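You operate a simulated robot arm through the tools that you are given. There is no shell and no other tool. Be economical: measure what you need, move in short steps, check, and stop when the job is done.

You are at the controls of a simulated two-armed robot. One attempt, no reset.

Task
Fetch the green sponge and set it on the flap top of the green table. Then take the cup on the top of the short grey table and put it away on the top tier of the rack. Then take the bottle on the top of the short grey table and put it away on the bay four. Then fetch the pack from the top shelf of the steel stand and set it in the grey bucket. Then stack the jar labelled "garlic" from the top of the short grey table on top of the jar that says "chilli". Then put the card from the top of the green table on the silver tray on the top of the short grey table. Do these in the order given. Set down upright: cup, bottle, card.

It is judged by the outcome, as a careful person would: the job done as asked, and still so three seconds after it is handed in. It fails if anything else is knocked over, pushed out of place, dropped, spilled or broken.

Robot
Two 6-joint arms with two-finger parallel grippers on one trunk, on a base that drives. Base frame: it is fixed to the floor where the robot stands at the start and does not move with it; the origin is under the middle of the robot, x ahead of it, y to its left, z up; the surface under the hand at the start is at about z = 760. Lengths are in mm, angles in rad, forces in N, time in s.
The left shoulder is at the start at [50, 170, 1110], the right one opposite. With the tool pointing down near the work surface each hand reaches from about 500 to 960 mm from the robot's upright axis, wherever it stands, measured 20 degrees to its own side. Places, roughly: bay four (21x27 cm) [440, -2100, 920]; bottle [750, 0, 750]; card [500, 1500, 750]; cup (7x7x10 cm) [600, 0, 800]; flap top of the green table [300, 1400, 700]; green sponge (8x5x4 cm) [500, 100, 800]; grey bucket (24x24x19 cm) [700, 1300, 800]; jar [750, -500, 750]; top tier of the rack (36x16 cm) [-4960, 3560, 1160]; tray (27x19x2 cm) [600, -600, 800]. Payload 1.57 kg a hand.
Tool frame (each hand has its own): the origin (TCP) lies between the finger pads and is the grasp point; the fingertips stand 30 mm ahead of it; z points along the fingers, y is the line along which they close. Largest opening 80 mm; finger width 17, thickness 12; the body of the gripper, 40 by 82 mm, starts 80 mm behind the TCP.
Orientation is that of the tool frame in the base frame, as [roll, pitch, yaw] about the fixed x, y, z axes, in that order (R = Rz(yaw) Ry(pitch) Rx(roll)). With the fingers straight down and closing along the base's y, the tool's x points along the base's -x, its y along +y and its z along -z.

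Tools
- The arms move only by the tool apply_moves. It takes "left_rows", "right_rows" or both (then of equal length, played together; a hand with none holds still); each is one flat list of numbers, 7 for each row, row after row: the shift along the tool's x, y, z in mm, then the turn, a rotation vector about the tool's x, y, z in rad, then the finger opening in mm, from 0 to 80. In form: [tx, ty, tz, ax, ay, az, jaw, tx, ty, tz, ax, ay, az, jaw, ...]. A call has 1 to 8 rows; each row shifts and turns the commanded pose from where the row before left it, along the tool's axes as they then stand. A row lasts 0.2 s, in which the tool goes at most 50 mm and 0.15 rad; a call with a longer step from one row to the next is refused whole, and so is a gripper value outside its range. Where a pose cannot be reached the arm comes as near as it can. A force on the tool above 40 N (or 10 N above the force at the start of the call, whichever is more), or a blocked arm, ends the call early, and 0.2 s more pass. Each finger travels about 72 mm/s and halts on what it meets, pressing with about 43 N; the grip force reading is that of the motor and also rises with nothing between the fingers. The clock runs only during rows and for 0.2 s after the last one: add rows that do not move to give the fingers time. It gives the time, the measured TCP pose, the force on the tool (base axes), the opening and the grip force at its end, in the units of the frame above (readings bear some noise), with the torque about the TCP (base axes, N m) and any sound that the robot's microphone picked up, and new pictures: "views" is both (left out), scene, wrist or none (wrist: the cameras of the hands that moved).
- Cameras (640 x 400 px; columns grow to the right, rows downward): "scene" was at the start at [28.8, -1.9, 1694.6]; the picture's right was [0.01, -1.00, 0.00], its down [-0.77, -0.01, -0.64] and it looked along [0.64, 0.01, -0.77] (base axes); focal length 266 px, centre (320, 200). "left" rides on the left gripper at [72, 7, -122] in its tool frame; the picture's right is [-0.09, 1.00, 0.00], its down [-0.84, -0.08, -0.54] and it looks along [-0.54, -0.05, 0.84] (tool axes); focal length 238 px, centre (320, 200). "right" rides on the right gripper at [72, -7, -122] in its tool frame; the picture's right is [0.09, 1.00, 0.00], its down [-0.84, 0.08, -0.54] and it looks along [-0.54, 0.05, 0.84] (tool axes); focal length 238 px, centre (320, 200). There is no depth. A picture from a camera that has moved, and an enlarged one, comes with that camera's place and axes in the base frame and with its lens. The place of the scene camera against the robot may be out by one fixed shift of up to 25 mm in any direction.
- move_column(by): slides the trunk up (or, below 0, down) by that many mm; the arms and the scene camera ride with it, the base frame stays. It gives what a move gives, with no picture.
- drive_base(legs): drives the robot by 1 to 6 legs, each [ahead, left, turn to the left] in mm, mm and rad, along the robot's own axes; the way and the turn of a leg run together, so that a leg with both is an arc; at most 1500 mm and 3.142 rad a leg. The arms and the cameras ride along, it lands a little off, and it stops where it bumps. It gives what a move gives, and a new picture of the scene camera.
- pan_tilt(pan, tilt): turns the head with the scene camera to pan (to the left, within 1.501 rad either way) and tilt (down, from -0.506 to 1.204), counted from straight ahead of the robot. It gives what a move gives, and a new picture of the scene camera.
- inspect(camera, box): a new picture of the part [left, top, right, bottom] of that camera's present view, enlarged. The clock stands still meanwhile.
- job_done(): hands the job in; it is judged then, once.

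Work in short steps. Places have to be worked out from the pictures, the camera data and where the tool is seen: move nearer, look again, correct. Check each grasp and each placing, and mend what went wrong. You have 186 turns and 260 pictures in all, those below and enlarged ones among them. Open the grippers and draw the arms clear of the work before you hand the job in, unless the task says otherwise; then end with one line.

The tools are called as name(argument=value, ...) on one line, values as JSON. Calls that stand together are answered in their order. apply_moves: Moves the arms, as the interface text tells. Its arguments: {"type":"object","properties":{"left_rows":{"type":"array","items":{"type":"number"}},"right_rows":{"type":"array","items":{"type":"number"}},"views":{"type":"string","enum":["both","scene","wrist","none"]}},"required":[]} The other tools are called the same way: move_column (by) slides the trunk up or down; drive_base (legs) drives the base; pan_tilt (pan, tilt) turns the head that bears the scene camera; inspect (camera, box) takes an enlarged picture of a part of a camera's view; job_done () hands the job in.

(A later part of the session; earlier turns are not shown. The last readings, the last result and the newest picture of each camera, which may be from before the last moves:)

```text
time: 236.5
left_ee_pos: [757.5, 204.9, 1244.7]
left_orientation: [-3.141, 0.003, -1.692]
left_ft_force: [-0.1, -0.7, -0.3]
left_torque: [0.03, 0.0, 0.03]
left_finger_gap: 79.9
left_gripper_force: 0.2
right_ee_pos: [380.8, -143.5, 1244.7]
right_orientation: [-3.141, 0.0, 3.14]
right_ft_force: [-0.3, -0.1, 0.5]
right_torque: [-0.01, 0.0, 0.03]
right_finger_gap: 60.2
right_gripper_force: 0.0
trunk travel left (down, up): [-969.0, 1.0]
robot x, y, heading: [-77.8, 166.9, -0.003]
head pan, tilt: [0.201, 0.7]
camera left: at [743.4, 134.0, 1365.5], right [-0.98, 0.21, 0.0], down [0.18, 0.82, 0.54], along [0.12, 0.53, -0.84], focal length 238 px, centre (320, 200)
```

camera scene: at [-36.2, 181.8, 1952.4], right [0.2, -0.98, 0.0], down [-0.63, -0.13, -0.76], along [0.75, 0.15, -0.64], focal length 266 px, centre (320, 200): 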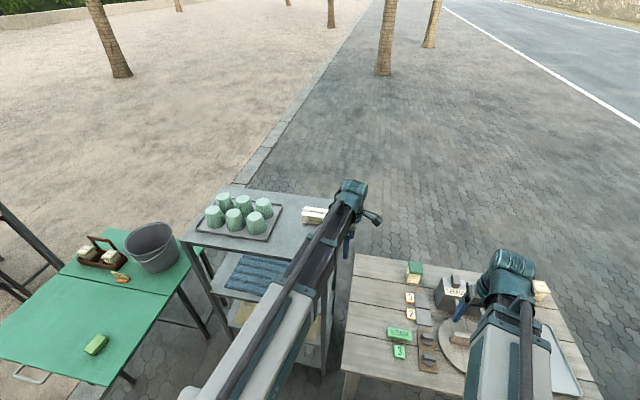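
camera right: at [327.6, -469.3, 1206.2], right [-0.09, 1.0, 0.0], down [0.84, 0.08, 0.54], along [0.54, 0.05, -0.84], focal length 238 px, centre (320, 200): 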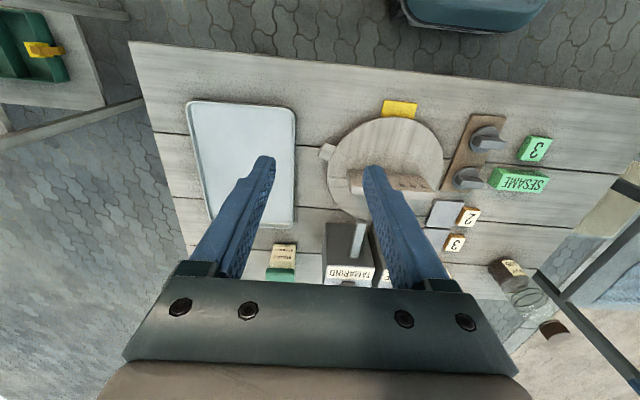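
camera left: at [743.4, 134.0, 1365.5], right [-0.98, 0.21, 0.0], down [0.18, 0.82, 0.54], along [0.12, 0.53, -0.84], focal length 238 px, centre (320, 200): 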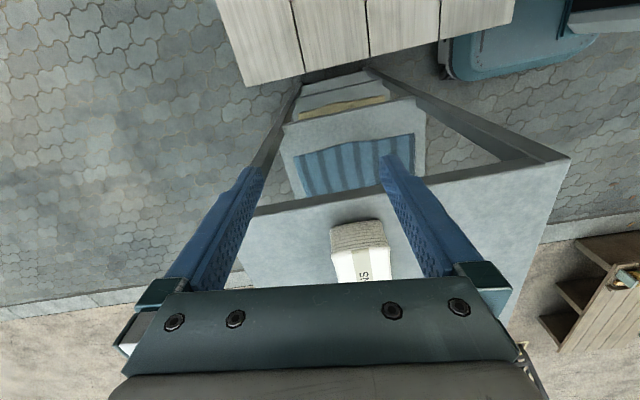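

The pack is centred at about (747, 365), about 62 mm wide, top z≈1195, stand top z≈1150. I move over it at full height; the fingers straddle it.

apply_moves(left_rows=[-30, 6, 0, 0, 0, 0, 80, -32, 6, 0, 0, 0, 0, 80, -32, 6, 0, 0, 0, 0, 80, -32, 6, 0, 0, 0, 0, 80, -32, 5, 0, 0, 0, 0, 80, 0, 0, 0, 0, 0, 0, 80], views="both")

```text
time: 237.9
left_ee_pos: [747.6, 365.6, 1243.2]
left_orientation: [3.141, 0.001, -1.694]
left_ft_force: [0.1, -0.2, -0.7]
left_torque: [0.01, 0.01, 0.01]
left_finger_gap: 80.3
left_gripper_force: 0.0
right_ee_pos: [380.7, -143.3, 1243.2]
right_orientation: [-3.141, -0.001, 3.141]
right_ft_force: [0.1, -1.0, -0.1]
right_torque: [0.01, 0.0, 0.0]
right_finger_gap: 60.0
right_gripper_force: 0.0
trunk travel left (down, up): [-969.0, 1.0]
robot x, y, heading: [-75.0, 170.2, -0.006]
head pan, tilt: [0.201, 0.7]
camera scene: at [-38.0, 181.1, 1952.5], right [0.2, -0.98, 0.0], down [-0.63, -0.13, -0.76], along [0.75, 0.15, -0.64], focal length 266 px, centre (320, 200)
camera left: at [733.4, 294.7, 1365.2], right [-0.98, 0.21, 0.0], down [0.18, 0.82, 0.54], along [0.12, 0.53, -0.84], focal length 238 px, centre (320, 200)
```

scene: 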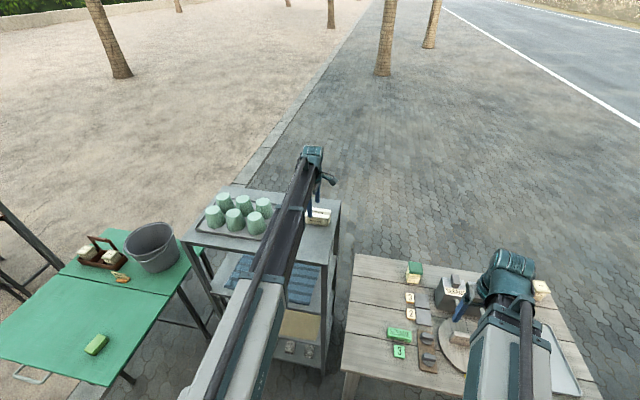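
left: 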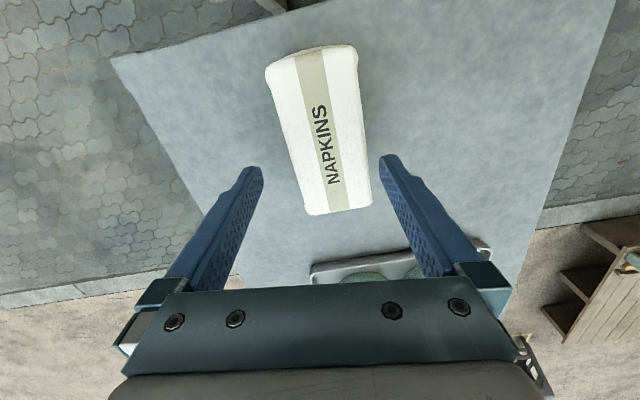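

The pack centre refines to (742, 357), rotated slightly. I correct position and yaw, lower 52 mm and look before closing.

apply_moves(left_rows=[8, 4, 0, 0, 0, -0.075, 80, 0, 0, 0, 0, 0, 0, 80], views="none")

move_column(by=-45)

inspect(camera="left", box=[0, 0, 640, 400])

```text
time: 238.5
left_ee_pos: [744.0, 357.0, 1244.3]
left_orientation: [3.141, 0.002, -1.616]
left_ft_force: [-0.8, -0.1, -0.9]
left_torque: [0.01, 0.02, 0.0]
left_finger_gap: 80.1
left_gripper_force: 0.1
right_ee_pos: [382.1, -143.6, 1243.6]
right_orientation: [3.14, 0.0, 3.141]
right_ft_force: [0.0, -0.1, 0.7]
right_torque: [0.0, -0.01, -0.01]
right_finger_gap: 60.0
right_gripper_force: 0.1
trunk travel left (down, up): [-969.0, 1.0]
robot x, y, heading: [-72.0, 171.5, -0.005]
head pan, tilt: [0.201, 0.7]
```

```text
time: 239.4
left_ee_pos: [743.5, 357.1, 1198.6]
left_orientation: [-3.141, 0.003, -1.617]
left_ft_force: [-0.7, 0.0, -0.4]
left_torque: [-0.02, -0.01, 0.02]
left_finger_gap: 79.9
left_gripper_force: 0.0
right_ee_pos: [380.6, -143.6, 1197.8]
right_orientation: [-3.141, 0.001, 3.141]
right_ft_force: [0.0, 0.1, 0.6]
right_torque: [0.0, 0.01, -0.03]
right_finger_gap: 59.9
right_gripper_force: 0.1
trunk travel left (down, up): [-924.0, 46.0]
robot x, y, heading: [-74.2, 172.6, 0.001]
head pan, tilt: [0.201, 0.7]
```

```text
1.00 times, centred on (320, 200) of left (not enlarged: the box is as wide or as high as the picture)
camera zoom: at [734.4, 286.0, 1320.2], right [-0.99, 0.14, 0.0], down [0.12, 0.83, 0.54], along [0.08, 0.54, -0.84], focal length 238 px, centre (320, 200)
```

zoom: 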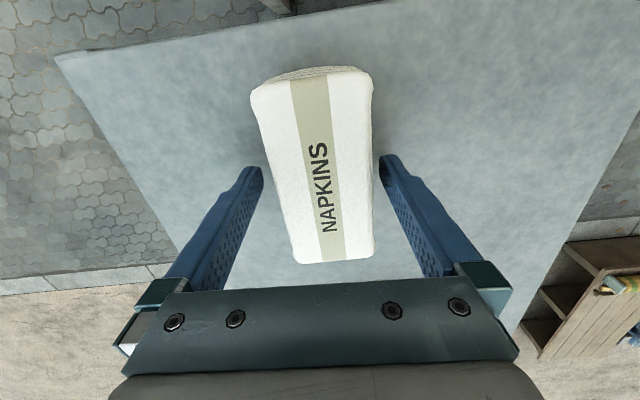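

Fingers straddle the pack. I lower 8 mm more and close.

move_column(by=-8)

apply_moves(left_rows=[0, 0, 0, 0, 0, 0, 68, 0, 0, 0, 0, 0, 0, 58, 0, 0, 0, 0, 0, 0, 48, 0, 0, 0, 0, 0, 0, 44, 0, 0, 0, 0, 0, 0, 44], views="wrist")

```text
time: 239.9
left_ee_pos: [743.3, 357.0, 1190.9]
left_orientation: [-3.14, 0.002, -1.62]
left_ft_force: [-0.2, -0.4, -0.3]
left_torque: [0.03, -0.02, 0.03]
left_finger_gap: 80.0
left_gripper_force: 0.1
right_ee_pos: [381.1, -143.5, 1191.0]
right_orientation: [3.141, 0.0, 3.141]
right_ft_force: [0.1, -0.4, 0.6]
right_torque: [0.02, 0.0, 0.03]
right_finger_gap: 60.1
right_gripper_force: 0.0
trunk travel left (down, up): [-916.0, 54.0]
robot x, y, heading: [-74.1, 167.9, -0.003]
head pan, tilt: [0.201, 0.7]
```

```text
time: 241.1
left_ee_pos: [744.5, 356.5, 1191.0]
left_orientation: [3.141, 0.002, -1.619]
left_ft_force: [0.7, -0.4, 0.1]
left_torque: [0.02, 0.0, -0.01]
left_finger_gap: 57.5
left_gripper_force: 43.3
right_ee_pos: [381.9, -145.0, 1190.6]
right_orientation: [3.141, 0.0, 3.141]
right_ft_force: [0.1, 0.0, 0.7]
right_torque: [-0.01, -0.04, 0.01]
right_finger_gap: 60.1
right_gripper_force: 0.2
trunk travel left (down, up): [-916.0, 54.0]
robot x, y, heading: [-73.3, 168.1, -0.004]
head pan, tilt: [0.201, 0.7]
camera left: at [734.4, 285.9, 1312.2], right [-0.99, 0.14, 0.0], down [0.12, 0.83, 0.54], along [0.08, 0.54, -0.84], focal length 238 px, centre (320, 200)
```

left: 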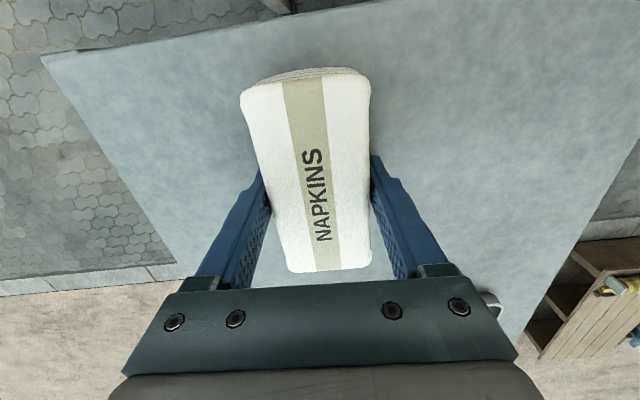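

Gripped at 57.5 mm. I lift to the top and drive straight back off the stand.

move_column(by=53)

drive_base(legs=[[-400, 0, 0]])

apply_moves(left_rows=[30, 20, 0, 0, 0, 0, 44, 30, 20, 0, 0, 0, 0, 44, 30, 20, 0, 0, 0, 0, 44, 30, 20, 0, 0, 0, 0, 44, 30, 0, 0, 0, 0, 0, 44, 0, 0, 0, 0, 0, 0, 44], views="wrist")

```text
time: 242.1
left_ee_pos: [745.2, 357.5, 1243.7]
left_orientation: [-3.141, 0.002, -1.617]
left_ft_force: [-0.2, 1.0, -0.2]
left_torque: [0.05, -0.05, 0.01]
left_finger_gap: 57.4
left_gripper_force: 42.7
right_ee_pos: [381.9, -143.9, 1244.0]
right_orientation: [3.141, 0.001, 3.138]
right_ft_force: [0.3, -0.7, 0.3]
right_torque: [-0.01, -0.01, -0.02]
right_finger_gap: 60.3
right_gripper_force: 0.0
trunk travel left (down, up): [-969.0, 1.0]
robot x, y, heading: [-74.6, 167.7, -0.004]
head pan, tilt: [0.201, 0.7]
```

```text
time: 244.6
left_ee_pos: [338.4, 359.9, 1244.0]
left_orientation: [-3.14, 0.002, -1.615]
left_ft_force: [-0.5, -0.3, -0.1]
left_torque: [0.04, 0.01, -0.01]
left_finger_gap: 57.4
left_gripper_force: 42.8
right_ee_pos: [-21.8, -140.9, 1244.1]
right_orientation: [-3.14, 0.002, -3.141]
right_ft_force: [-1.3, 0.5, 0.3]
right_torque: [-0.01, 0.0, 0.01]
right_finger_gap: 59.9
right_gripper_force: 0.0
trunk travel left (down, up): [-969.0, 1.0]
robot x, y, heading: [-476.9, 168.7, -0.002]
head pan, tilt: [0.201, 0.7]
camera scene: at [-442.9, 183.0, 1952.5], right [0.2, -0.98, 0.0], down [-0.63, -0.13, -0.77], along [0.75, 0.15, -0.64], focal length 266 px, centre (320, 200)
```

scene: 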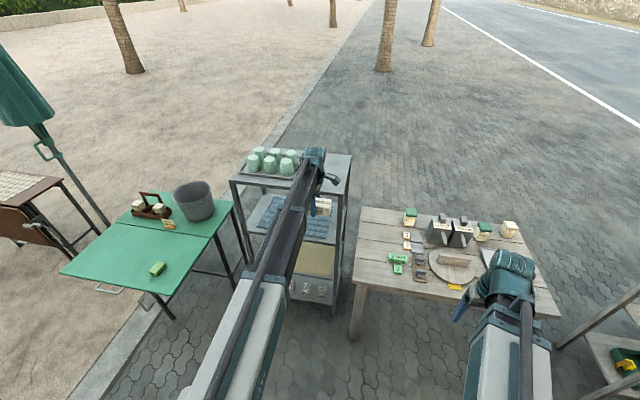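

```text
time: 246.0
left_ee_pos: [252.8, 212.7, 1244.1]
left_orientation: [3.141, 0.001, -1.614]
left_ft_force: [0.7, -0.1, -0.3]
left_torque: [-0.01, 0.0, -0.02]
left_finger_gap: 57.4
left_gripper_force: 43.4
right_ee_pos: [-22.6, -141.6, 1243.3]
right_orientation: [3.141, -0.001, 3.141]
right_ft_force: [-0.2, 0.5, -0.5]
right_torque: [-0.02, 0.04, -0.01]
right_finger_gap: 60.1
right_gripper_force: 0.0
trunk travel left (down, up): [-969.0, 1.0]
robot x, y, heading: [-476.3, 168.4, 0.002]
head pan, tilt: [0.201, 0.7]
camera left: at [243.3, 141.0, 1365.3], right [-0.99, 0.14, 0.0], down [0.11, 0.83, 0.54], along [0.07, 0.54, -0.84], focal length 238 px, centre (320, 200)
```

left: 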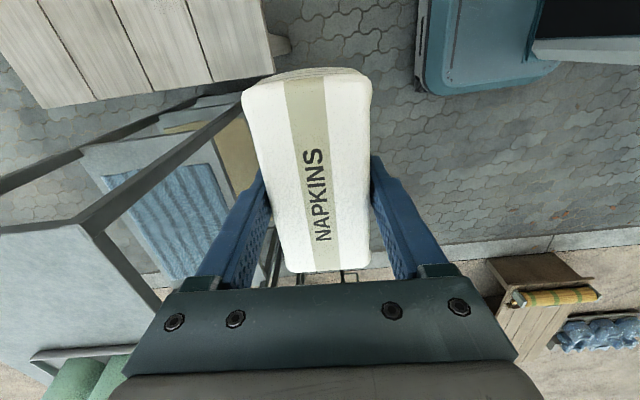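

I strafe left to face the green table from its flap side, then approach.

drive_base(legs=[[0, 1050, 0], [190, 0, 0]])

pan_tilt(pan=0, tilt=0.85)

```text
time: 252.6
left_ee_pos: [438.7, 1285.6, 1243.8]
left_orientation: [-3.14, 0.002, -1.6]
left_ft_force: [0.2, 0.0, -0.5]
left_torque: [0.02, 0.03, 0.01]
left_finger_gap: 57.3
left_gripper_force: 43.0
right_ee_pos: [169.2, 929.3, 1242.8]
right_orientation: [-3.141, 0.0, -3.128]
right_ft_force: [0.3, -0.1, 0.4]
right_torque: [0.0, 0.03, 0.0]
right_finger_gap: 60.0
right_gripper_force: 0.0
trunk travel left (down, up): [-969.0, 1.0]
robot x, y, heading: [-291.9, 1233.0, 0.015]
head pan, tilt: [0.201, 0.7]
camera scene: at [-254.4, 1246.7, 1952.4], right [0.21, -0.98, 0.0], down [-0.63, -0.14, -0.76], along [0.75, 0.16, -0.65], focal length 266 px, centre (320, 200)
```

scene: 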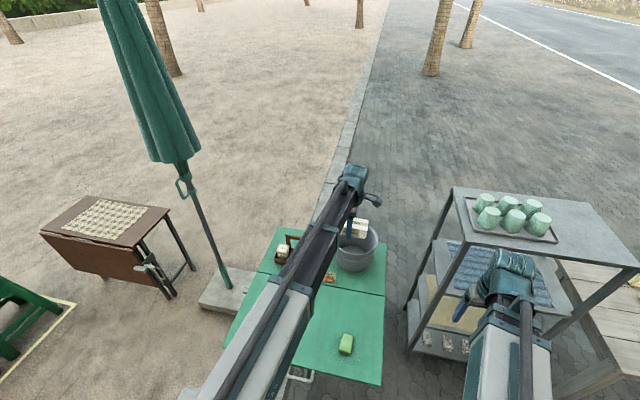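

```text
time: 253.3
left_ee_pos: [437.6, 1287.3, 1243.0]
left_orientation: [-3.141, 0.002, -1.6]
left_ft_force: [-0.5, -0.7, -0.7]
left_torque: [0.02, -0.03, 0.01]
left_finger_gap: 57.3
left_gripper_force: 42.7
right_ee_pos: [167.5, 928.5, 1244.0]
right_orientation: [3.141, 0.0, -3.129]
right_ft_force: [-1.1, -0.1, -0.3]
right_torque: [-0.02, -0.01, -0.01]
right_finger_gap: 60.2
right_gripper_force: 0.0
trunk travel left (down, up): [-969.0, 1.0]
robot x, y, heading: [-290.5, 1233.8, 0.016]
head pan, tilt: [0.0, 0.85]
camera scene: at [-261.6, 1229.8, 1940.2], right [0.01, -1.0, 0.0], down [-0.75, -0.01, -0.66], along [0.66, 0.01, -0.75], focal length 266 px, centre (320, 200)
```

scene: 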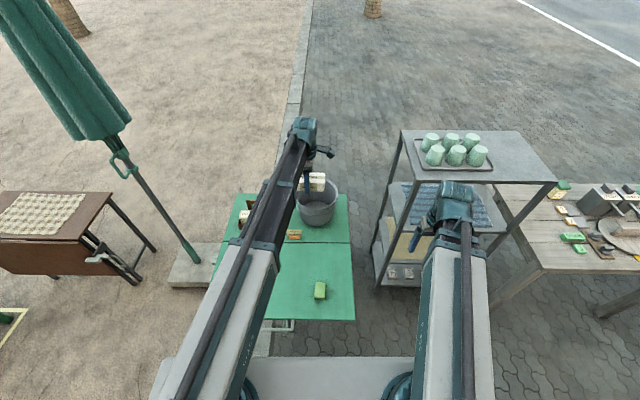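

The bucket centre is at about (678, 1244). I drive 70 mm forward and extend the left hand over the bucket.

drive_base(legs=[[70, 0, -0.015]])

apply_moves(left_rows=[4, -36, 0, 0, 0, 0, 44, 4, -36, 0, 0, 0, 0, 44, 4, -36, 0, 0, 0, 0, 44, 4, -36, 0, 0, 0, 0, 44, 0, 0, 0, 0, 0, 0, 44], views="wrist")

```text
time: 254.3
left_ee_pos: [511.0, 1276.0, 1242.4]
left_orientation: [3.14, 0.002, -1.614]
left_ft_force: [0.1, -1.1, -1.1]
left_torque: [0.02, 0.06, -0.02]
left_finger_gap: 57.5
left_gripper_force: 43.1
right_ee_pos: [236.8, 922.3, 1242.8]
right_orientation: [3.141, -0.002, 3.142]
right_ft_force: [0.5, 0.0, -0.5]
right_torque: [-0.02, 0.04, -0.01]
right_finger_gap: 60.0
right_gripper_force: 0.1
trunk travel left (down, up): [-969.0, 1.0]
robot x, y, heading: [-221.8, 1234.8, -0.001]
head pan, tilt: [0.0, 0.85]
camera scene: at [-187.9, 1229.5, 1940.1], right [0.0, -1.0, 0.0], down [-0.75, 0.0, -0.66], along [0.66, 0.0, -0.75], focal length 266 px, centre (320, 200)
```

scene: 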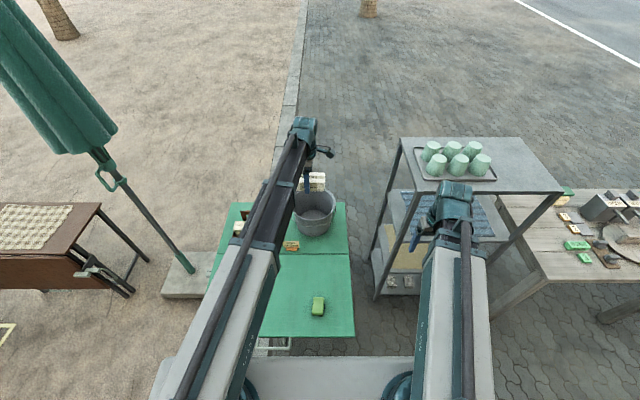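

```text
time: 255.6
left_ee_pos: [652.4, 1254.3, 1244.1]
left_orientation: [-3.14, 0.002, -1.613]
left_ft_force: [0.8, -0.4, -1.0]
left_torque: [0.02, -0.02, -0.02]
left_finger_gap: 57.3
left_gripper_force: 43.3
right_ee_pos: [233.4, 921.9, 1244.2]
right_orientation: [-3.141, 0.0, -3.141]
right_ft_force: [-1.4, 0.3, -0.7]
right_torque: [-0.01, 0.01, -0.01]
right_finger_gap: 59.9
right_gripper_force: 0.1
trunk travel left (down, up): [-969.0, 1.0]
robot x, y, heading: [-220.5, 1236.1, 0.0]
head pan, tilt: [0.0, 0.85]
camera left: at [642.8, 1182.5, 1365.6], right [-0.99, 0.14, 0.0], down [0.11, 0.83, 0.54], along [0.07, 0.54, -0.84], focal length 238 px, centre (320, 200)
```

left: 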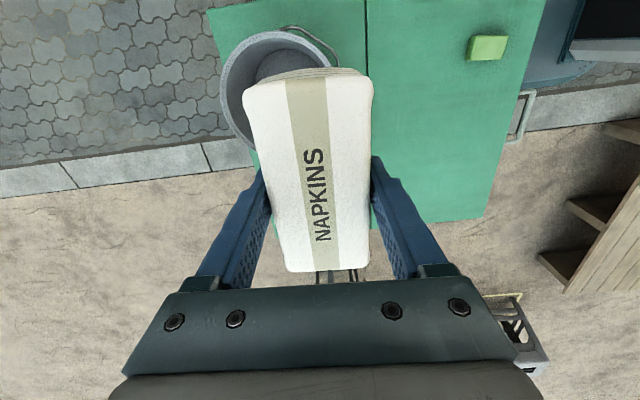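

The wrist view puts the bucket rim centre at about (715, 1244). I move the pack over it.

apply_moves(left_rows=[3, -31, 0, 0, 0, 0, 44, 3, -31, 0, 0, 0, 0, 44, 0, 0, 0, 0, 0, 0, 44], views="none")

move_column(by=-200)

inspect(camera="left", box=[0, 0, 640, 400])

```text
time: 256.4
left_ee_pos: [688.5, 1249.2, 1242.4]
left_orientation: [-3.141, 0.002, -1.615]
left_ft_force: [0.1, 0.0, -0.9]
left_torque: [0.04, 0.01, 0.01]
left_finger_gap: 57.3
left_gripper_force: 42.7
left hand out of reach, approached as far as the arm can: row 2
right_ee_pos: [234.4, 922.6, 1244.3]
right_orientation: [3.141, 0.0, -3.141]
right_ft_force: [0.5, -0.1, -0.2]
right_torque: [-0.02, 0.03, 0.01]
right_finger_gap: 60.4
right_gripper_force: 0.1
trunk travel left (down, up): [-969.0, 1.0]
robot x, y, heading: [-221.6, 1236.2, -0.002]
head pan, tilt: [0.0, 0.85]
```

```text
time: 258.5
left_ee_pos: [688.1, 1249.9, 1043.0]
left_orientation: [-3.141, 0.0, -1.614]
left_ft_force: [0.0, -0.3, -1.5]
left_torque: [0.05, 0.03, 0.02]
left_finger_gap: 57.3
left_gripper_force: 43.5
right_ee_pos: [234.5, 921.6, 1044.5]
right_orientation: [3.141, 0.001, 3.141]
right_ft_force: [-0.4, 0.5, -0.4]
right_torque: [0.02, 0.01, 0.03]
right_finger_gap: 59.9
right_gripper_force: 0.0
trunk travel left (down, up): [-769.0, 201.0]
robot x, y, heading: [-221.2, 1229.1, -0.001]
head pan, tilt: [0.0, 0.85]
```

```text
1.00 times, centred on (320, 200) of left (not enlarged: the box is as wide or as high as the picture)
camera zoom: at [679.1, 1177.4, 1165.2], right [-0.99, 0.14, 0.0], down [0.11, 0.83, 0.54], along [0.08, 0.54, -0.84], focal length 238 px, centre (320, 200)
```

zoom: 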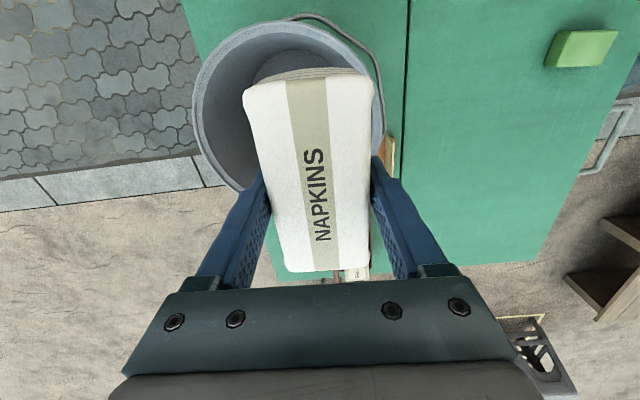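

The rim centre is about (726, 1241) but the arm is at its limit. I shift the base 140 mm right and 25 mm forward so the target is straight ahead of the left shoulder.

drive_base(legs=[[0, -130, 0], [25, 0, 0]])

apply_moves(left_rows=[-38, -3, 0, 0, 0, 0, 44, -38, -3, 0, 0, 0, 0, 44, -38, -3, 0, 0, 0, 0, 44, 0, -3, 0, 0, 0, 0, 44, 0, 0, 0, 0, 0, 0, 44], views="wrist")

```text
time: 260.2
left_ee_pos: [715.7, 1118.8, 1042.4]
left_orientation: [3.14, 0.0, -1.616]
left_ft_force: [-0.1, -1.0, -1.3]
left_torque: [0.03, 0.03, 0.01]
left_finger_gap: 57.3
left_gripper_force: 42.9
right_ee_pos: [259.1, 792.6, 1042.0]
right_orientation: [3.141, -0.003, 3.139]
right_ft_force: [0.4, -0.3, 0.5]
right_torque: [0.0, 0.04, 0.01]
right_finger_gap: 60.3
right_gripper_force: 0.1
trunk travel left (down, up): [-769.0, 201.0]
robot x, y, heading: [-195.2, 1106.4, -0.003]
head pan, tilt: [0.0, 0.85]
camera scene: at [-163.4, 1100.3, 1740.1], right [0.0, -1.0, 0.0], down [-0.75, 0.0, -0.66], along [0.66, 0.0, -0.75], focal length 266 px, centre (320, 200)
```

scene: 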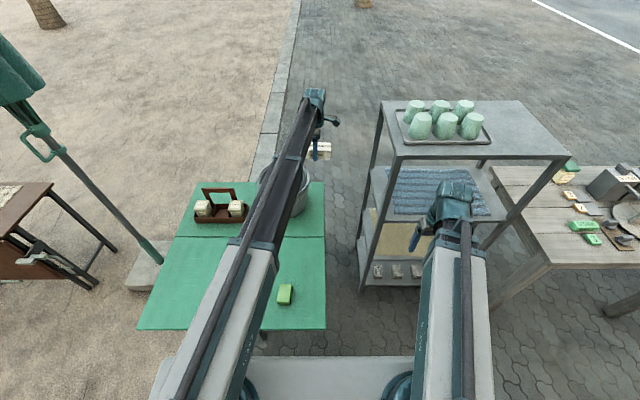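

```text
time: 261.4
left_ee_pos: [725.9, 1233.7, 1042.6]
left_orientation: [-3.141, 0.003, -1.615]
left_ft_force: [0.0, -1.0, -0.5]
left_torque: [-0.03, 0.02, 0.04]
left_finger_gap: 57.5
left_gripper_force: 43.3
left hand out of reach, approached as far as the arm can: row 4
right_ee_pos: [258.7, 793.3, 1043.9]
right_orientation: [3.141, 0.0, 3.139]
right_ft_force: [-0.1, -0.6, 0.3]
right_torque: [0.0, 0.0, -0.01]
right_finger_gap: 60.1
right_gripper_force: 0.1
trunk travel left (down, up): [-769.0, 201.0]
robot x, y, heading: [-198.5, 1105.5, -0.004]
head pan, tilt: [0.0, 0.85]
camera left: at [716.7, 1162.1, 1165.0], right [-0.99, 0.14, 0.0], down [0.11, 0.83, 0.54], along [0.08, 0.54, -0.84], focal length 238 px, centre (320, 200)
```

left: 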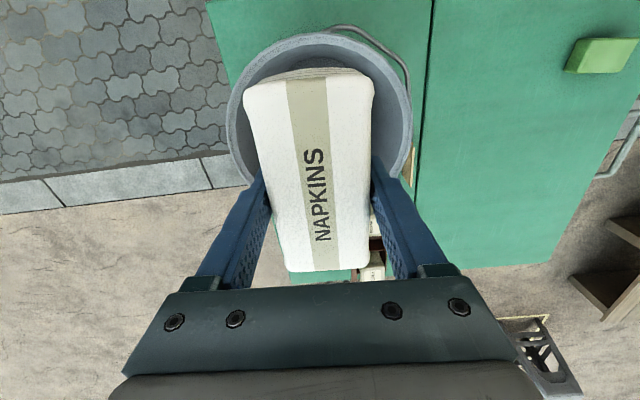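

x is now centred; the rim's near edge suggests the centre is nearer y≈1258. I shift +20 mm in y and lower partway to look.

apply_moves(left_rows=[-20, 3, 0, 0, 0, 0, 44, 0, 0, 0, 0, 0, 0, 44], views="none")

move_column(by=-110)

inspect(camera="left", box=[0, 0, 640, 400])

inspect(camera="scene", box=[180, 120, 380, 260])

```text
time: 262.0
left_ee_pos: [725.1, 1253.0, 1043.9]
left_orientation: [-3.14, 0.002, -1.617]
left_ft_force: [-0.2, 0.5, -0.6]
left_torque: [0.0, 0.01, 0.01]
left_finger_gap: 57.4
left_gripper_force: 43.2
right_ee_pos: [259.0, 792.3, 1042.8]
right_orientation: [3.141, 0.0, 3.14]
right_ft_force: [1.0, -0.4, -0.3]
right_torque: [-0.01, 0.01, 0.02]
right_finger_gap: 60.2
right_gripper_force: 0.0
trunk travel left (down, up): [-769.0, 201.0]
robot x, y, heading: [-194.2, 1103.5, 0.0]
head pan, tilt: [0.0, 0.85]
```

```text
time: 263.4
left_ee_pos: [724.3, 1251.8, 934.7]
left_orientation: [-3.14, 0.002, -1.615]
left_ft_force: [0.3, 0.1, -0.8]
left_torque: [0.02, 0.02, 0.03]
left_finger_gap: 57.4
left_gripper_force: 43.1
right_ee_pos: [258.6, 792.5, 933.6]
right_orientation: [-3.141, -0.001, 3.138]
right_ft_force: [0.1, -0.5, -0.2]
right_torque: [0.01, 0.01, 0.05]
right_finger_gap: 59.6
right_gripper_force: 0.1
trunk travel left (down, up): [-659.0, 311.0]
robot x, y, heading: [-194.2, 1104.4, -0.004]
head pan, tilt: [0.0, 0.85]
```

```text
1.00 times, centred on (320, 200) of left (not enlarged: the box is as wide or as high as the picture)
camera zoom: at [715.0, 1181.3, 1055.2], right [-0.99, 0.14, 0.0], down [0.11, 0.83, 0.54], along [0.08, 0.54, -0.84], focal length 238 px, centre (320, 200)
```

zoom: 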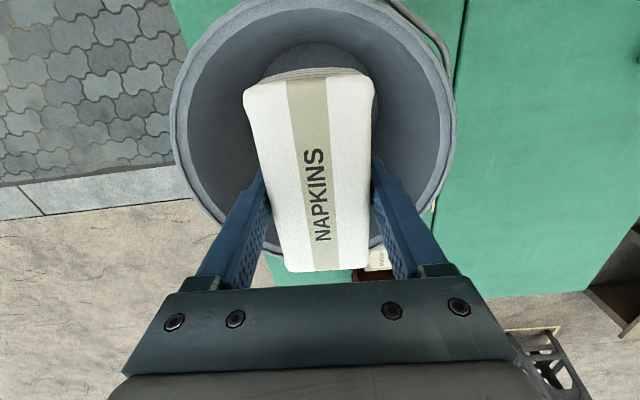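

```text
2.86 times, centred on (280, 190) of scene
camera zoom: at [-166.1, 1100.8, 1630.2], right [0.0, -1.0, 0.0], down [-0.75, 0.0, -0.66], along [0.66, 0.0, -0.75], focal length 761 px, centre (434, 229)
```

zoom: 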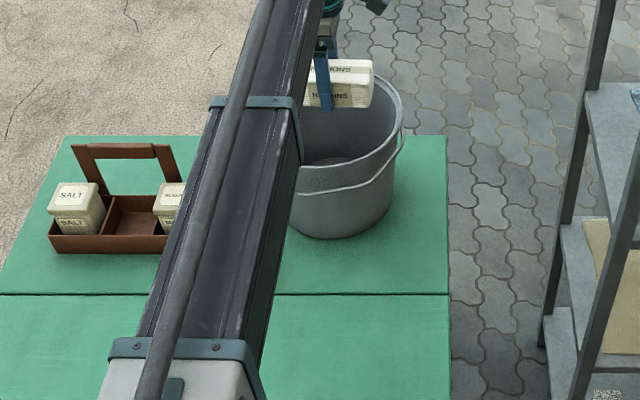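

The bucket centre is about (727, 1255). I shift 13 mm more in +y to keep the wrist camera inside the rim, then lower the pack into the bucket.

apply_moves(left_rows=[-13, 0, 0, 0, 0, 0, 44, 0, 0, 0, 0, 0, 0, 44], views="none")

move_column(by=-130)

move_column(by=-35)

inspect(camera="left", box=[0, 0, 640, 400])

```text
time: 264.0
left_ee_pos: [724.7, 1266.1, 932.9]
left_orientation: [-3.141, 0.002, -1.616]
left_ft_force: [0.1, -0.5, 1.2]
left_torque: [-0.01, 0.02, 0.01]
left_finger_gap: 57.3
left_gripper_force: 42.9
right_ee_pos: [258.9, 791.1, 934.8]
right_orientation: [-3.14, -0.001, 3.139]
right_ft_force: [-1.0, -0.6, 0.1]
right_torque: [-0.01, -0.01, 0.02]
right_finger_gap: 60.1
right_gripper_force: 0.0
trunk travel left (down, up): [-659.0, 311.0]
robot x, y, heading: [-194.4, 1103.5, -0.002]
head pan, tilt: [0.0, 0.85]
```

```text
time: 265.6
left_ee_pos: [723.5, 1266.4, 803.8]
left_orientation: [-3.14, 0.001, -1.617]
left_ft_force: [1.0, 0.4, -0.4]
left_torque: [0.04, -0.02, 0.04]
left_finger_gap: 57.3
left_gripper_force: 43.2
right_ee_pos: [259.6, 792.9, 803.9]
right_orientation: [3.141, -0.002, -3.141]
right_ft_force: [0.5, -0.4, 0.5]
right_torque: [0.02, 0.04, 0.01]
right_finger_gap: 59.8
right_gripper_force: 0.2
trunk travel left (down, up): [-529.0, 441.0]
robot x, y, heading: [-199.5, 1103.4, -0.001]
head pan, tilt: [0.0, 0.85]
```

```text
time: 266.4
left_ee_pos: [725.2, 1266.1, 769.0]
left_orientation: [-3.14, 0.002, -1.617]
left_ft_force: [0.9, 0.4, -1.3]
left_torque: [0.03, -0.01, 0.03]
left_finger_gap: 57.3
left_gripper_force: 43.2
right_ee_pos: [258.1, 792.5, 769.1]
right_orientation: [-3.141, 0.0, 3.139]
right_ft_force: [-0.4, -0.7, 0.5]
right_torque: [0.0, 0.03, 0.01]
right_finger_gap: 60.0
right_gripper_force: 0.1
trunk travel left (down, up): [-494.0, 476.0]
robot x, y, heading: [-199.8, 1103.3, 0.0]
head pan, tilt: [0.0, 0.85]
```

```text
1.00 times, centred on (320, 200) of left (not enlarged: the box is as wide or as high as the picture)
camera zoom: at [715.2, 1194.4, 890.2], right [-0.99, 0.14, 0.0], down [0.11, 0.83, 0.54], along [0.08, 0.54, -0.84], focal length 238 px, centre (320, 200)
```

zoom: 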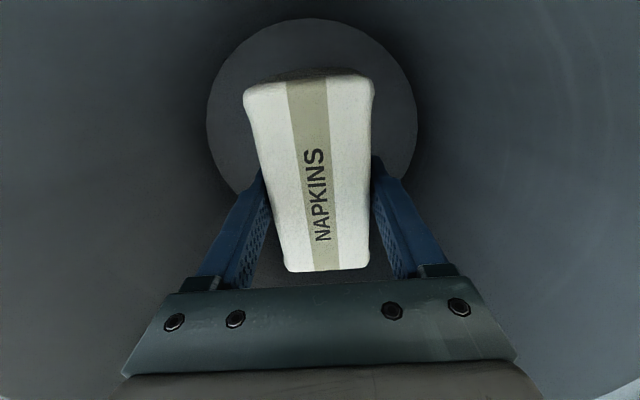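

The pack is inside, above the bucket floor. I lower it the last centimetres.

move_column(by=-22)

move_column(by=-5)

move_column(by=-4)

```text
time: 267.1
left_ee_pos: [724.6, 1267.1, 746.7]
left_orientation: [-3.14, 0.002, -1.616]
left_ft_force: [-0.3, -0.4, -0.8]
left_torque: [0.01, 0.03, 0.03]
left_finger_gap: 57.4
left_gripper_force: 43.3
right_ee_pos: [259.4, 792.5, 747.5]
right_orientation: [-3.142, 0.0, 3.138]
right_ft_force: [-0.1, -0.7, -0.5]
right_torque: [-0.04, 0.01, 0.01]
right_finger_gap: 59.8
right_gripper_force: 0.1
trunk travel left (down, up): [-472.0, 498.0]
robot x, y, heading: [-195.8, 1104.2, 0.001]
head pan, tilt: [0.0, 0.85]
```

```text
time: 267.6
left_ee_pos: [724.9, 1265.4, 741.9]
left_orientation: [-3.14, 0.003, -1.616]
left_ft_force: [0.0, 0.2, -0.2]
left_torque: [-0.01, -0.01, 0.01]
left_finger_gap: 57.4
left_gripper_force: 42.9
right_ee_pos: [259.3, 793.0, 741.4]
right_orientation: [3.141, 0.0, 3.14]
right_ft_force: [-0.4, -1.6, -0.1]
right_torque: [0.01, 0.02, 0.03]
right_finger_gap: 60.1
right_gripper_force: 0.0
trunk travel left (down, up): [-467.0, 503.0]
robot x, y, heading: [-195.0, 1104.3, -0.003]
head pan, tilt: [0.0, 0.85]
```

```text
time: 268.1
left_ee_pos: [724.5, 1266.4, 737.0]
left_orientation: [-3.139, 0.003, -1.617]
left_ft_force: [-0.2, 0.5, -1.7]
left_torque: [0.0, -0.01, -0.01]
left_finger_gap: 57.1
left_gripper_force: 42.8
right_ee_pos: [258.1, 793.1, 736.9]
right_orientation: [-3.141, 0.0, 3.14]
right_ft_force: [0.4, 0.3, -0.4]
right_torque: [-0.02, -0.01, 0.02]
right_finger_gap: 60.2
right_gripper_force: 0.0
trunk travel left (down, up): [-463.0, 507.0]
robot x, y, heading: [-195.0, 1103.1, -0.002]
head pan, tilt: [0.0, 0.85]
```

move_column(by=-4)

move_column(by=-3)

```text
time: 268.7
left_ee_pos: [725.4, 1266.2, 734.1]
left_orientation: [-3.141, 0.002, -1.616]
left_ft_force: [-0.3, -0.4, -1.1]
left_torque: [0.02, 0.0, 0.0]
left_finger_gap: 57.4
left_gripper_force: 42.8
right_ee_pos: [259.4, 793.4, 733.8]
right_orientation: [-3.141, 0.0, 3.141]
right_ft_force: [-0.3, 0.3, -0.1]
right_torque: [0.0, 0.0, -0.02]
right_finger_gap: 60.0
right_gripper_force: 0.1
trunk travel left (down, up): [-459.0, 511.0]
robot x, y, heading: [-194.9, 1104.0, -0.003]
head pan, tilt: [0.0, 0.85]
```

```text
time: 269.2
left_ee_pos: [723.0, 1266.3, 729.5]
left_orientation: [-3.139, 0.003, -1.614]
left_ft_force: [0.3, 0.2, -0.5]
left_torque: [0.01, -0.01, 0.01]
left_finger_gap: 57.5
left_gripper_force: 43.1
right_ee_pos: [258.1, 793.0, 730.7]
right_orientation: [3.141, 0.002, 3.14]
right_ft_force: [-0.2, 0.2, -0.6]
right_torque: [-0.02, -0.02, 0.01]
right_finger_gap: 60.1
right_gripper_force: 0.1
trunk travel left (down, up): [-456.0, 514.0]
robot x, y, heading: [-194.8, 1100.9, -0.005]
head pan, tilt: [0.0, 0.85]
```

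move_column(by=-4)

move_column(by=-3)

```text
time: 269.7
left_ee_pos: [724.6, 1266.6, 726.3]
left_orientation: [-3.141, 0.002, -1.617]
left_ft_force: [-0.4, 0.0, -0.7]
left_torque: [0.0, 0.01, -0.02]
left_finger_gap: 57.5
left_gripper_force: 42.9
right_ee_pos: [259.0, 792.0, 727.3]
right_orientation: [3.14, 0.0, 3.14]
right_ft_force: [0.2, -0.1, 0.0]
right_torque: [0.01, 0.02, 0.03]
right_finger_gap: 60.1
right_gripper_force: 0.1
trunk travel left (down, up): [-452.0, 518.0]
robot x, y, heading: [-196.1, 1104.9, -0.003]
head pan, tilt: [0.0, 0.85]
```

```text
time: 270.2
left_ee_pos: [724.4, 1265.8, 723.7]
left_orientation: [-3.14, 0.002, -1.617]
left_ft_force: [0.6, 0.1, -0.9]
left_torque: [0.04, -0.04, -0.02]
left_finger_gap: 57.3
left_gripper_force: 43.1
right_ee_pos: [259.8, 791.8, 723.6]
right_orientation: [3.14, 0.0, 3.14]
right_ft_force: [0.4, 0.7, -1.0]
right_torque: [0.01, 0.02, 0.01]
right_finger_gap: 60.1
right_gripper_force: 0.1
trunk travel left (down, up): [-449.0, 521.0]
robot x, y, heading: [-196.2, 1103.5, 0.001]
head pan, tilt: [0.0, 0.85]
```

move_column(by=-3)

move_column(by=-3)

inspect(camera="left", box=[160, 0, 480, 200])

```text
time: 270.8
left_ee_pos: [723.4, 1265.1, 719.8]
left_orientation: [-3.14, 0.002, -1.615]
left_ft_force: [-0.6, 0.2, -0.8]
left_torque: [0.02, -0.01, 0.0]
left_finger_gap: 57.5
left_gripper_force: 43.0
right_ee_pos: [258.3, 792.2, 720.8]
right_orientation: [3.141, 0.0, 3.14]
right_ft_force: [0.2, -0.5, 0.0]
right_torque: [0.04, 0.04, 0.01]
right_finger_gap: 60.0
right_gripper_force: 0.0
trunk travel left (down, up): [-446.0, 524.0]
robot x, y, heading: [-192.6, 1102.7, -0.004]
head pan, tilt: [0.0, 0.85]
```

```text
time: 271.3
left_ee_pos: [724.4, 1265.9, 717.5]
left_orientation: [-3.14, 0.0, -1.616]
left_ft_force: [-0.1, -0.7, -0.2]
left_torque: [-0.01, -0.01, -0.01]
left_finger_gap: 57.3
left_gripper_force: 43.2
right_ee_pos: [258.5, 792.9, 717.4]
right_orientation: [-3.142, 0.0, 3.14]
right_ft_force: [0.3, -0.5, -0.2]
right_torque: [-0.01, 0.01, 0.01]
right_finger_gap: 60.0
right_gripper_force: 0.0
trunk travel left (down, up): [-443.0, 527.0]
robot x, y, heading: [-195.5, 1105.9, -0.005]
head pan, tilt: [0.0, 0.85]
```

```text
2.00 times, centred on (320, 100) of left
camera zoom: at [715.3, 1194.4, 839.1], right [-0.99, 0.14, 0.0], down [0.11, 0.83, 0.54], along [0.08, 0.54, -0.84], focal length 477 px, centre (320, 400)
```

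zoom: 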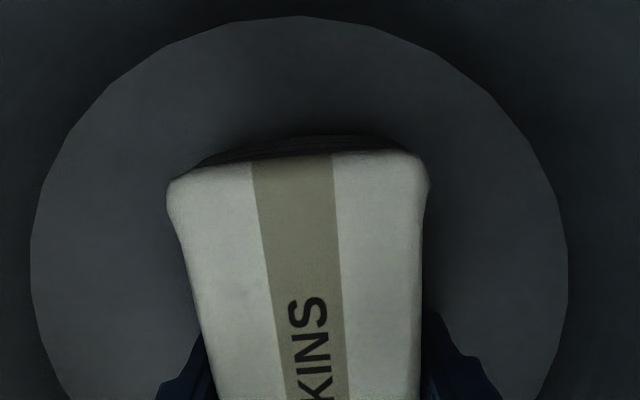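

move_column(by=-3)

move_column(by=-3)

```text
time: 271.8
left_ee_pos: [724.2, 1265.9, 716.2]
left_orientation: [-3.135, 0.003, -1.616]
left_ft_force: [5.3, -0.3, 22.9]
left_torque: [-0.19, 0.4, 0.04]
left_finger_gap: 57.1
left_gripper_force: 42.8
right_ee_pos: [258.9, 792.7, 716.4]
right_orientation: [3.141, 0.002, 3.14]
right_ft_force: [0.6, -0.5, -0.8]
right_torque: [-0.04, 0.01, 0.0]
right_finger_gap: 60.0
right_gripper_force: 0.0
trunk travel left (down, up): [-440.0, 530.0]
robot x, y, heading: [-192.6, 1105.8, -0.006]
head pan, tilt: [0.0, 0.85]
```

```text
time: 272.2
left_ee_pos: [724.1, 1265.5, 715.5]
left_orientation: [-3.135, 0.002, -1.618]
left_ft_force: [1.0, -0.4, 32.1]
left_torque: [-0.08, 0.41, 0.05]
left_finger_gap: 57.2
left_gripper_force: 42.8
right_ee_pos: [257.4, 793.4, 714.7]
right_orientation: [-3.14, 0.003, 3.139]
right_ft_force: [0.5, 0.1, 0.4]
right_torque: [0.01, 0.0, 0.0]
right_finger_gap: 59.8
right_gripper_force: 0.2
trunk travel left (down, up): [-439.0, 531.0]
robot x, y, heading: [-193.5, 1101.3, -0.005]
head pan, tilt: [0.0, 0.85]
stopped: the force on the tool passed its limit at 41 N (the readings are from after the stop); the commanded pose is now the measured one
```

Contact. I relieve 4 mm, open the fingers and rise out of the bucket.

move_column(by=4)

apply_moves(left_rows=[0, 0, 0, 0, 0, 0, 58, 0, 0, 0, 0, 0, 0, 66, 0, 0, 0, 0, 0, 0, 76, 0, 0, 0, 0, 0, 0, 76], views="none")

move_column(by=260)

inspect(camera="left", box=[0, 0, 640, 400])

```text
time: 272.7
left_ee_pos: [726.7, 1265.5, 717.8]
left_orientation: [-3.136, 0.002, -1.617]
left_ft_force: [-0.1, -0.1, -0.9]
left_torque: [-0.01, 0.01, -0.02]
left_finger_gap: 57.2
left_gripper_force: 42.9
right_ee_pos: [258.2, 792.6, 716.9]
right_orientation: [3.141, 0.001, 3.141]
right_ft_force: [-1.1, 0.5, 1.4]
right_torque: [-0.01, 0.0, 0.0]
right_finger_gap: 60.1
right_gripper_force: 0.0
trunk travel left (down, up): [-443.0, 527.0]
robot x, y, heading: [-194.7, 1106.0, 0.004]
head pan, tilt: [0.0, 0.85]
```

```text
time: 273.7
left_ee_pos: [726.2, 1266.0, 718.2]
left_orientation: [-3.136, 0.002, -1.616]
left_ft_force: [-0.5, 0.3, 0.2]
left_torque: [0.02, -0.03, -0.01]
left_finger_gap: 76.2
left_gripper_force: 0.0
right_ee_pos: [258.8, 793.5, 717.4]
right_orientation: [3.14, 0.0, 3.141]
right_ft_force: [0.2, 0.2, 0.1]
right_torque: [0.0, 0.01, 0.03]
right_finger_gap: 60.3
right_gripper_force: 0.0
trunk travel left (down, up): [-443.0, 527.0]
robot x, y, heading: [-193.4, 1101.8, 0.001]
head pan, tilt: [0.0, 0.85]
```

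```text
time: 276.4
left_ee_pos: [726.0, 1266.4, 977.5]
left_orientation: [-3.137, 0.003, -1.617]
left_ft_force: [0.1, 0.6, -0.2]
left_torque: [-0.01, -0.01, 0.04]
left_finger_gap: 76.1
left_gripper_force: 0.1
right_ee_pos: [259.5, 791.8, 976.2]
right_orientation: [-3.14, 0.002, 3.14]
right_ft_force: [-0.3, -0.4, 0.4]
right_torque: [0.01, -0.01, -0.03]
right_finger_gap: 60.0
right_gripper_force: 0.0
trunk travel left (down, up): [-703.0, 267.0]
robot x, y, heading: [-193.6, 1107.7, 0.001]
head pan, tilt: [0.0, 0.85]
```

```text
1.00 times, centred on (320, 200) of left (not enlarged: the box is as wide or as high as the picture)
camera zoom: at [716.4, 1194.6, 1098.8], right [-0.99, 0.14, 0.0], down [0.11, 0.83, 0.54], along [0.08, 0.54, -0.84], focal length 238 px, centre (320, 200)
```

zoom: 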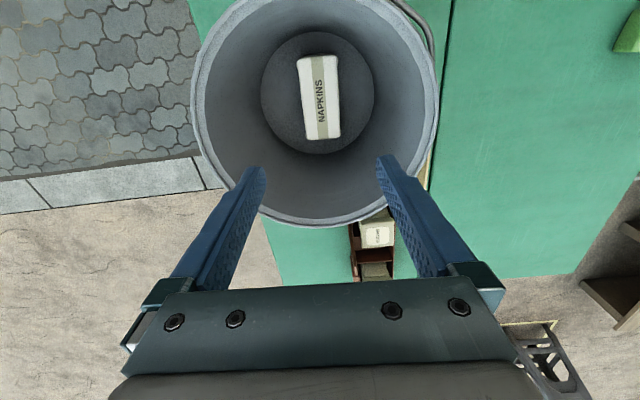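

The pack rests in the bucket. Now the garlic jar: I raise, retract the left arm, back away and strafe right to the grey table.

apply_moves(left_rows=[0, 40, 0, 0, 0, 0, 80, 0, 40, 0, 0, 0, 0, 80, 0, 40, 0, 0, 0, 0, 80, 0, 40, 0, 0, 0, 0, 80, 0, 40, 0, 0, 0, 0, 80, 0, 40, 0, 0, 0, 0, 80, 0, 0, 0, 0, 0, 0, 80], views="none")

move_column(by=110)

drive_base(legs=[[-230, 0, 0], [0, -1235, 0], [360, 0, 0]])

inspect(camera="left", box=[0, 0, 640, 400])

```text
time: 278.0
left_ee_pos: [484.9, 1278.8, 977.9]
left_orientation: [-3.137, 0.0, -1.615]
left_ft_force: [0.5, 0.5, -0.5]
left_torque: [0.0, 0.0, 0.0]
left_finger_gap: 80.1
left_gripper_force: 0.0
right_ee_pos: [258.8, 792.0, 977.3]
right_orientation: [3.142, 0.0, 3.14]
right_ft_force: [0.5, 0.2, 0.4]
right_torque: [0.01, 0.03, 0.0]
right_finger_gap: 60.0
right_gripper_force: 0.0
trunk travel left (down, up): [-703.0, 267.0]
robot x, y, heading: [-196.8, 1103.3, -0.003]
head pan, tilt: [0.0, 0.85]
```

```text
time: 279.4
left_ee_pos: [485.0, 1278.1, 1088.1]
left_orientation: [-3.137, 0.001, -1.617]
left_ft_force: [0.8, -0.4, 0.5]
left_torque: [0.0, 0.0, -0.05]
left_finger_gap: 79.9
left_gripper_force: 0.0
right_ee_pos: [258.8, 793.1, 1088.2]
right_orientation: [3.14, 0.002, 3.141]
right_ft_force: [0.9, 0.2, 0.4]
right_torque: [0.01, -0.02, -0.01]
right_finger_gap: 60.1
right_gripper_force: 0.0
trunk travel left (down, up): [-813.0, 157.0]
robot x, y, heading: [-194.9, 1101.5, -0.002]
head pan, tilt: [0.0, 0.85]
```

```text
time: 288.9
left_ee_pos: [620.1, 68.2, 1085.8]
left_orientation: [-3.138, 0.002, -1.591]
left_ft_force: [0.4, -0.2, -0.3]
left_torque: [0.0, 0.0, -0.02]
left_finger_gap: 80.0
left_gripper_force: 0.0
right_ee_pos: [406.6, -424.9, 1087.5]
right_orientation: [-3.141, -0.001, -3.116]
right_ft_force: [0.0, 0.1, 0.3]
right_torque: [0.07, 0.02, 0.01]
right_finger_gap: 60.0
right_gripper_force: 0.0
trunk travel left (down, up): [-813.0, 157.0]
robot x, y, heading: [-56.4, -125.1, 0.023]
head pan, tilt: [0.0, 0.85]
camera scene: at [-25.4, -127.7, 1784.0], right [0.02, -1.0, 0.0], down [-0.75, -0.02, -0.66], along [0.66, 0.02, -0.75], focal length 266 px, centre (320, 200)
```

scene: 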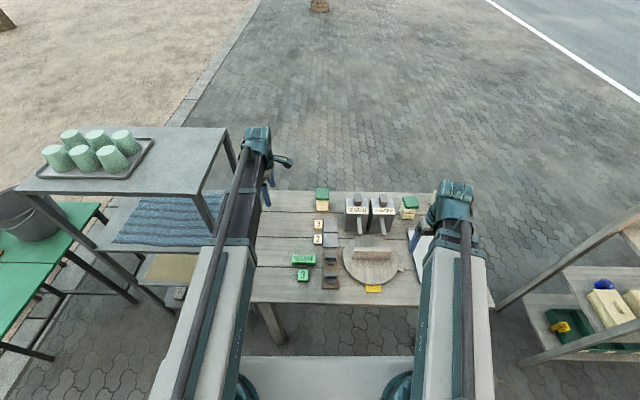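

```text
1.00 times, centred on (320, 200) of left (not enlarged: the box is as wide or as high as the picture)
camera zoom: at [612.9, -4.8, 1208.5], right [-0.99, 0.11, 0.0], down [0.09, 0.83, 0.54], along [0.06, 0.54, -0.84], focal length 238 px, centre (320, 200)
```

zoom: 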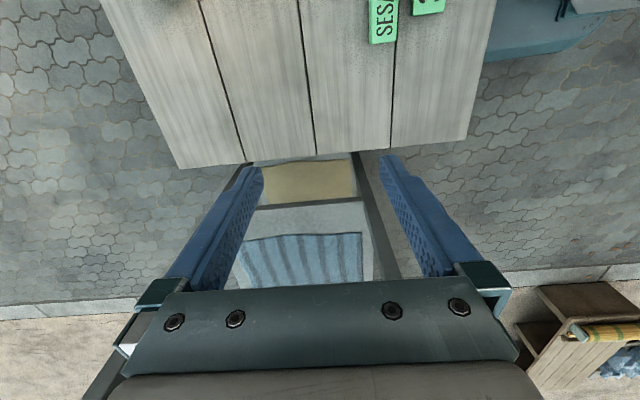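

I move the left hand near the garlic jar (about (805, −112)) to view it from above.

apply_moves(left_rows=[32, -34, 0, 0, 0, 0, 80, 32, -34, 0, 0, 0, 0, 80, 32, -34, 0, 0, 0, 0, 80, 32, -34, 0, 0, 0, 0, 80, 0, 0, 0, 0, 0, 0, 80], views="wrist")

inspect(camera="scene", box=[290, 160, 470, 290])

```text
time: 290.1
left_ee_pos: [753.4, -61.9, 1088.0]
left_orientation: [-3.136, 0.002, -1.59]
left_ft_force: [-1.0, -1.2, -0.3]
left_torque: [0.01, 0.03, 0.0]
left_finger_gap: 79.9
left_gripper_force: 0.1
right_ee_pos: [406.3, -425.0, 1087.7]
right_orientation: [3.141, -0.001, -3.118]
right_ft_force: [0.3, 0.1, 0.1]
right_torque: [0.01, 0.05, -0.02]
right_finger_gap: 60.3
right_gripper_force: 0.0
trunk travel left (down, up): [-813.0, 157.0]
robot x, y, heading: [-54.2, -123.0, 0.023]
head pan, tilt: [0.0, 0.85]
camera left: at [745.6, -134.0, 1209.1], right [-0.99, 0.11, 0.0], down [0.09, 0.83, 0.54], along [0.06, 0.54, -0.84], focal length 238 px, centre (320, 200)
```

left: 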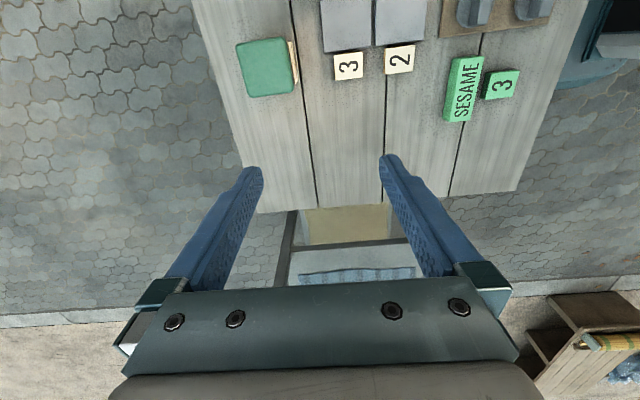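

```text
3.08 times, centred on (380, 225) of scene
camera zoom: at [-26.9, -127.4, 1784.0], right [0.02, -1.0, 0.0], down [-0.75, -0.02, -0.66], along [0.66, 0.02, -0.75], focal length 820 px, centre (135, 123)
```

zoom: 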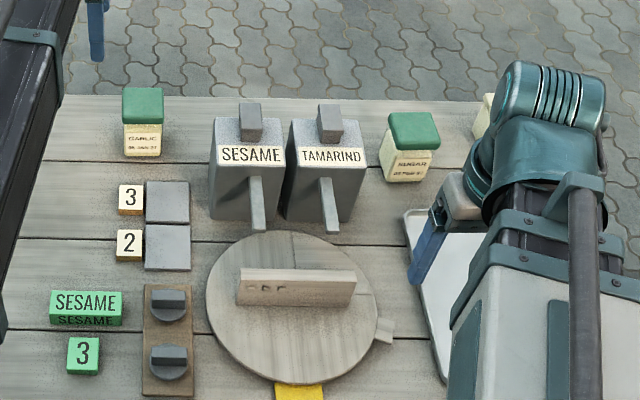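

The garlic jar's lid is at about (812, −118), edges aligned with my fingers. I move over it and lower 90 mm to refine.

apply_moves(left_rows=[27, -29, 0, 0, 0, 0, 80, 27, -29, 0, 0, 0, 0, 80, 0, 0, 0, 0, 0, 0, 80], views="none")

move_column(by=-90)

inspect(camera="left", box=[0, 0, 640, 400])

```text
time: 290.9
left_ee_pos: [811.3, -116.7, 1087.9]
left_orientation: [-3.138, 0.002, -1.591]
left_ft_force: [-1.1, -0.5, -0.1]
left_torque: [-0.01, 0.01, -0.02]
left_finger_gap: 80.0
left_gripper_force: 0.1
right_ee_pos: [405.7, -425.2, 1088.9]
right_orientation: [3.14, 0.001, -3.117]
right_ft_force: [-0.5, 0.2, 0.1]
right_torque: [-0.01, -0.04, 0.02]
right_finger_gap: 60.1
right_gripper_force: 0.0
trunk travel left (down, up): [-813.0, 157.0]
robot x, y, heading: [-59.0, -123.7, 0.02]
head pan, tilt: [0.0, 0.85]
```

```text
time: 292.2
left_ee_pos: [811.0, -119.0, 997.7]
left_orientation: [-3.138, 0.0, -1.591]
left_ft_force: [0.7, -0.1, 0.6]
left_torque: [-0.01, 0.01, 0.0]
left_finger_gap: 79.8
left_gripper_force: 0.1
right_ee_pos: [406.3, -424.9, 998.2]
right_orientation: [-3.142, 0.001, -3.117]
right_ft_force: [0.0, 0.4, -0.8]
right_torque: [-0.03, 0.0, 0.03]
right_finger_gap: 60.5
right_gripper_force: 0.1
trunk travel left (down, up): [-723.0, 247.0]
robot x, y, heading: [-56.3, -126.5, 0.025]
head pan, tilt: [0.0, 0.85]
```

```text
1.00 times, centred on (320, 200) of left (not enlarged: the box is as wide or as high as the picture)
camera zoom: at [803.3, -189.9, 1119.1], right [-0.99, 0.11, 0.0], down [0.09, 0.83, 0.54], along [0.06, 0.54, -0.84], focal length 238 px, centre (320, 200)
```

zoom: 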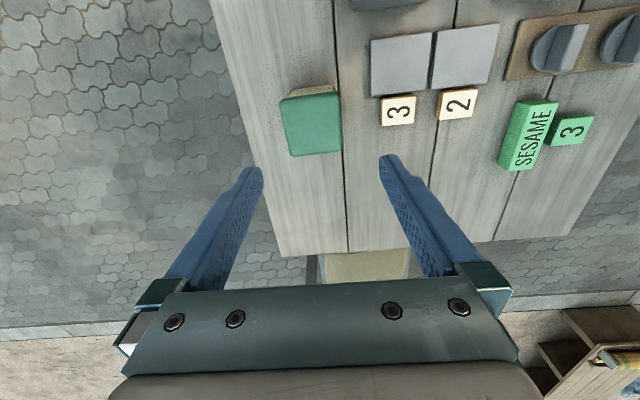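

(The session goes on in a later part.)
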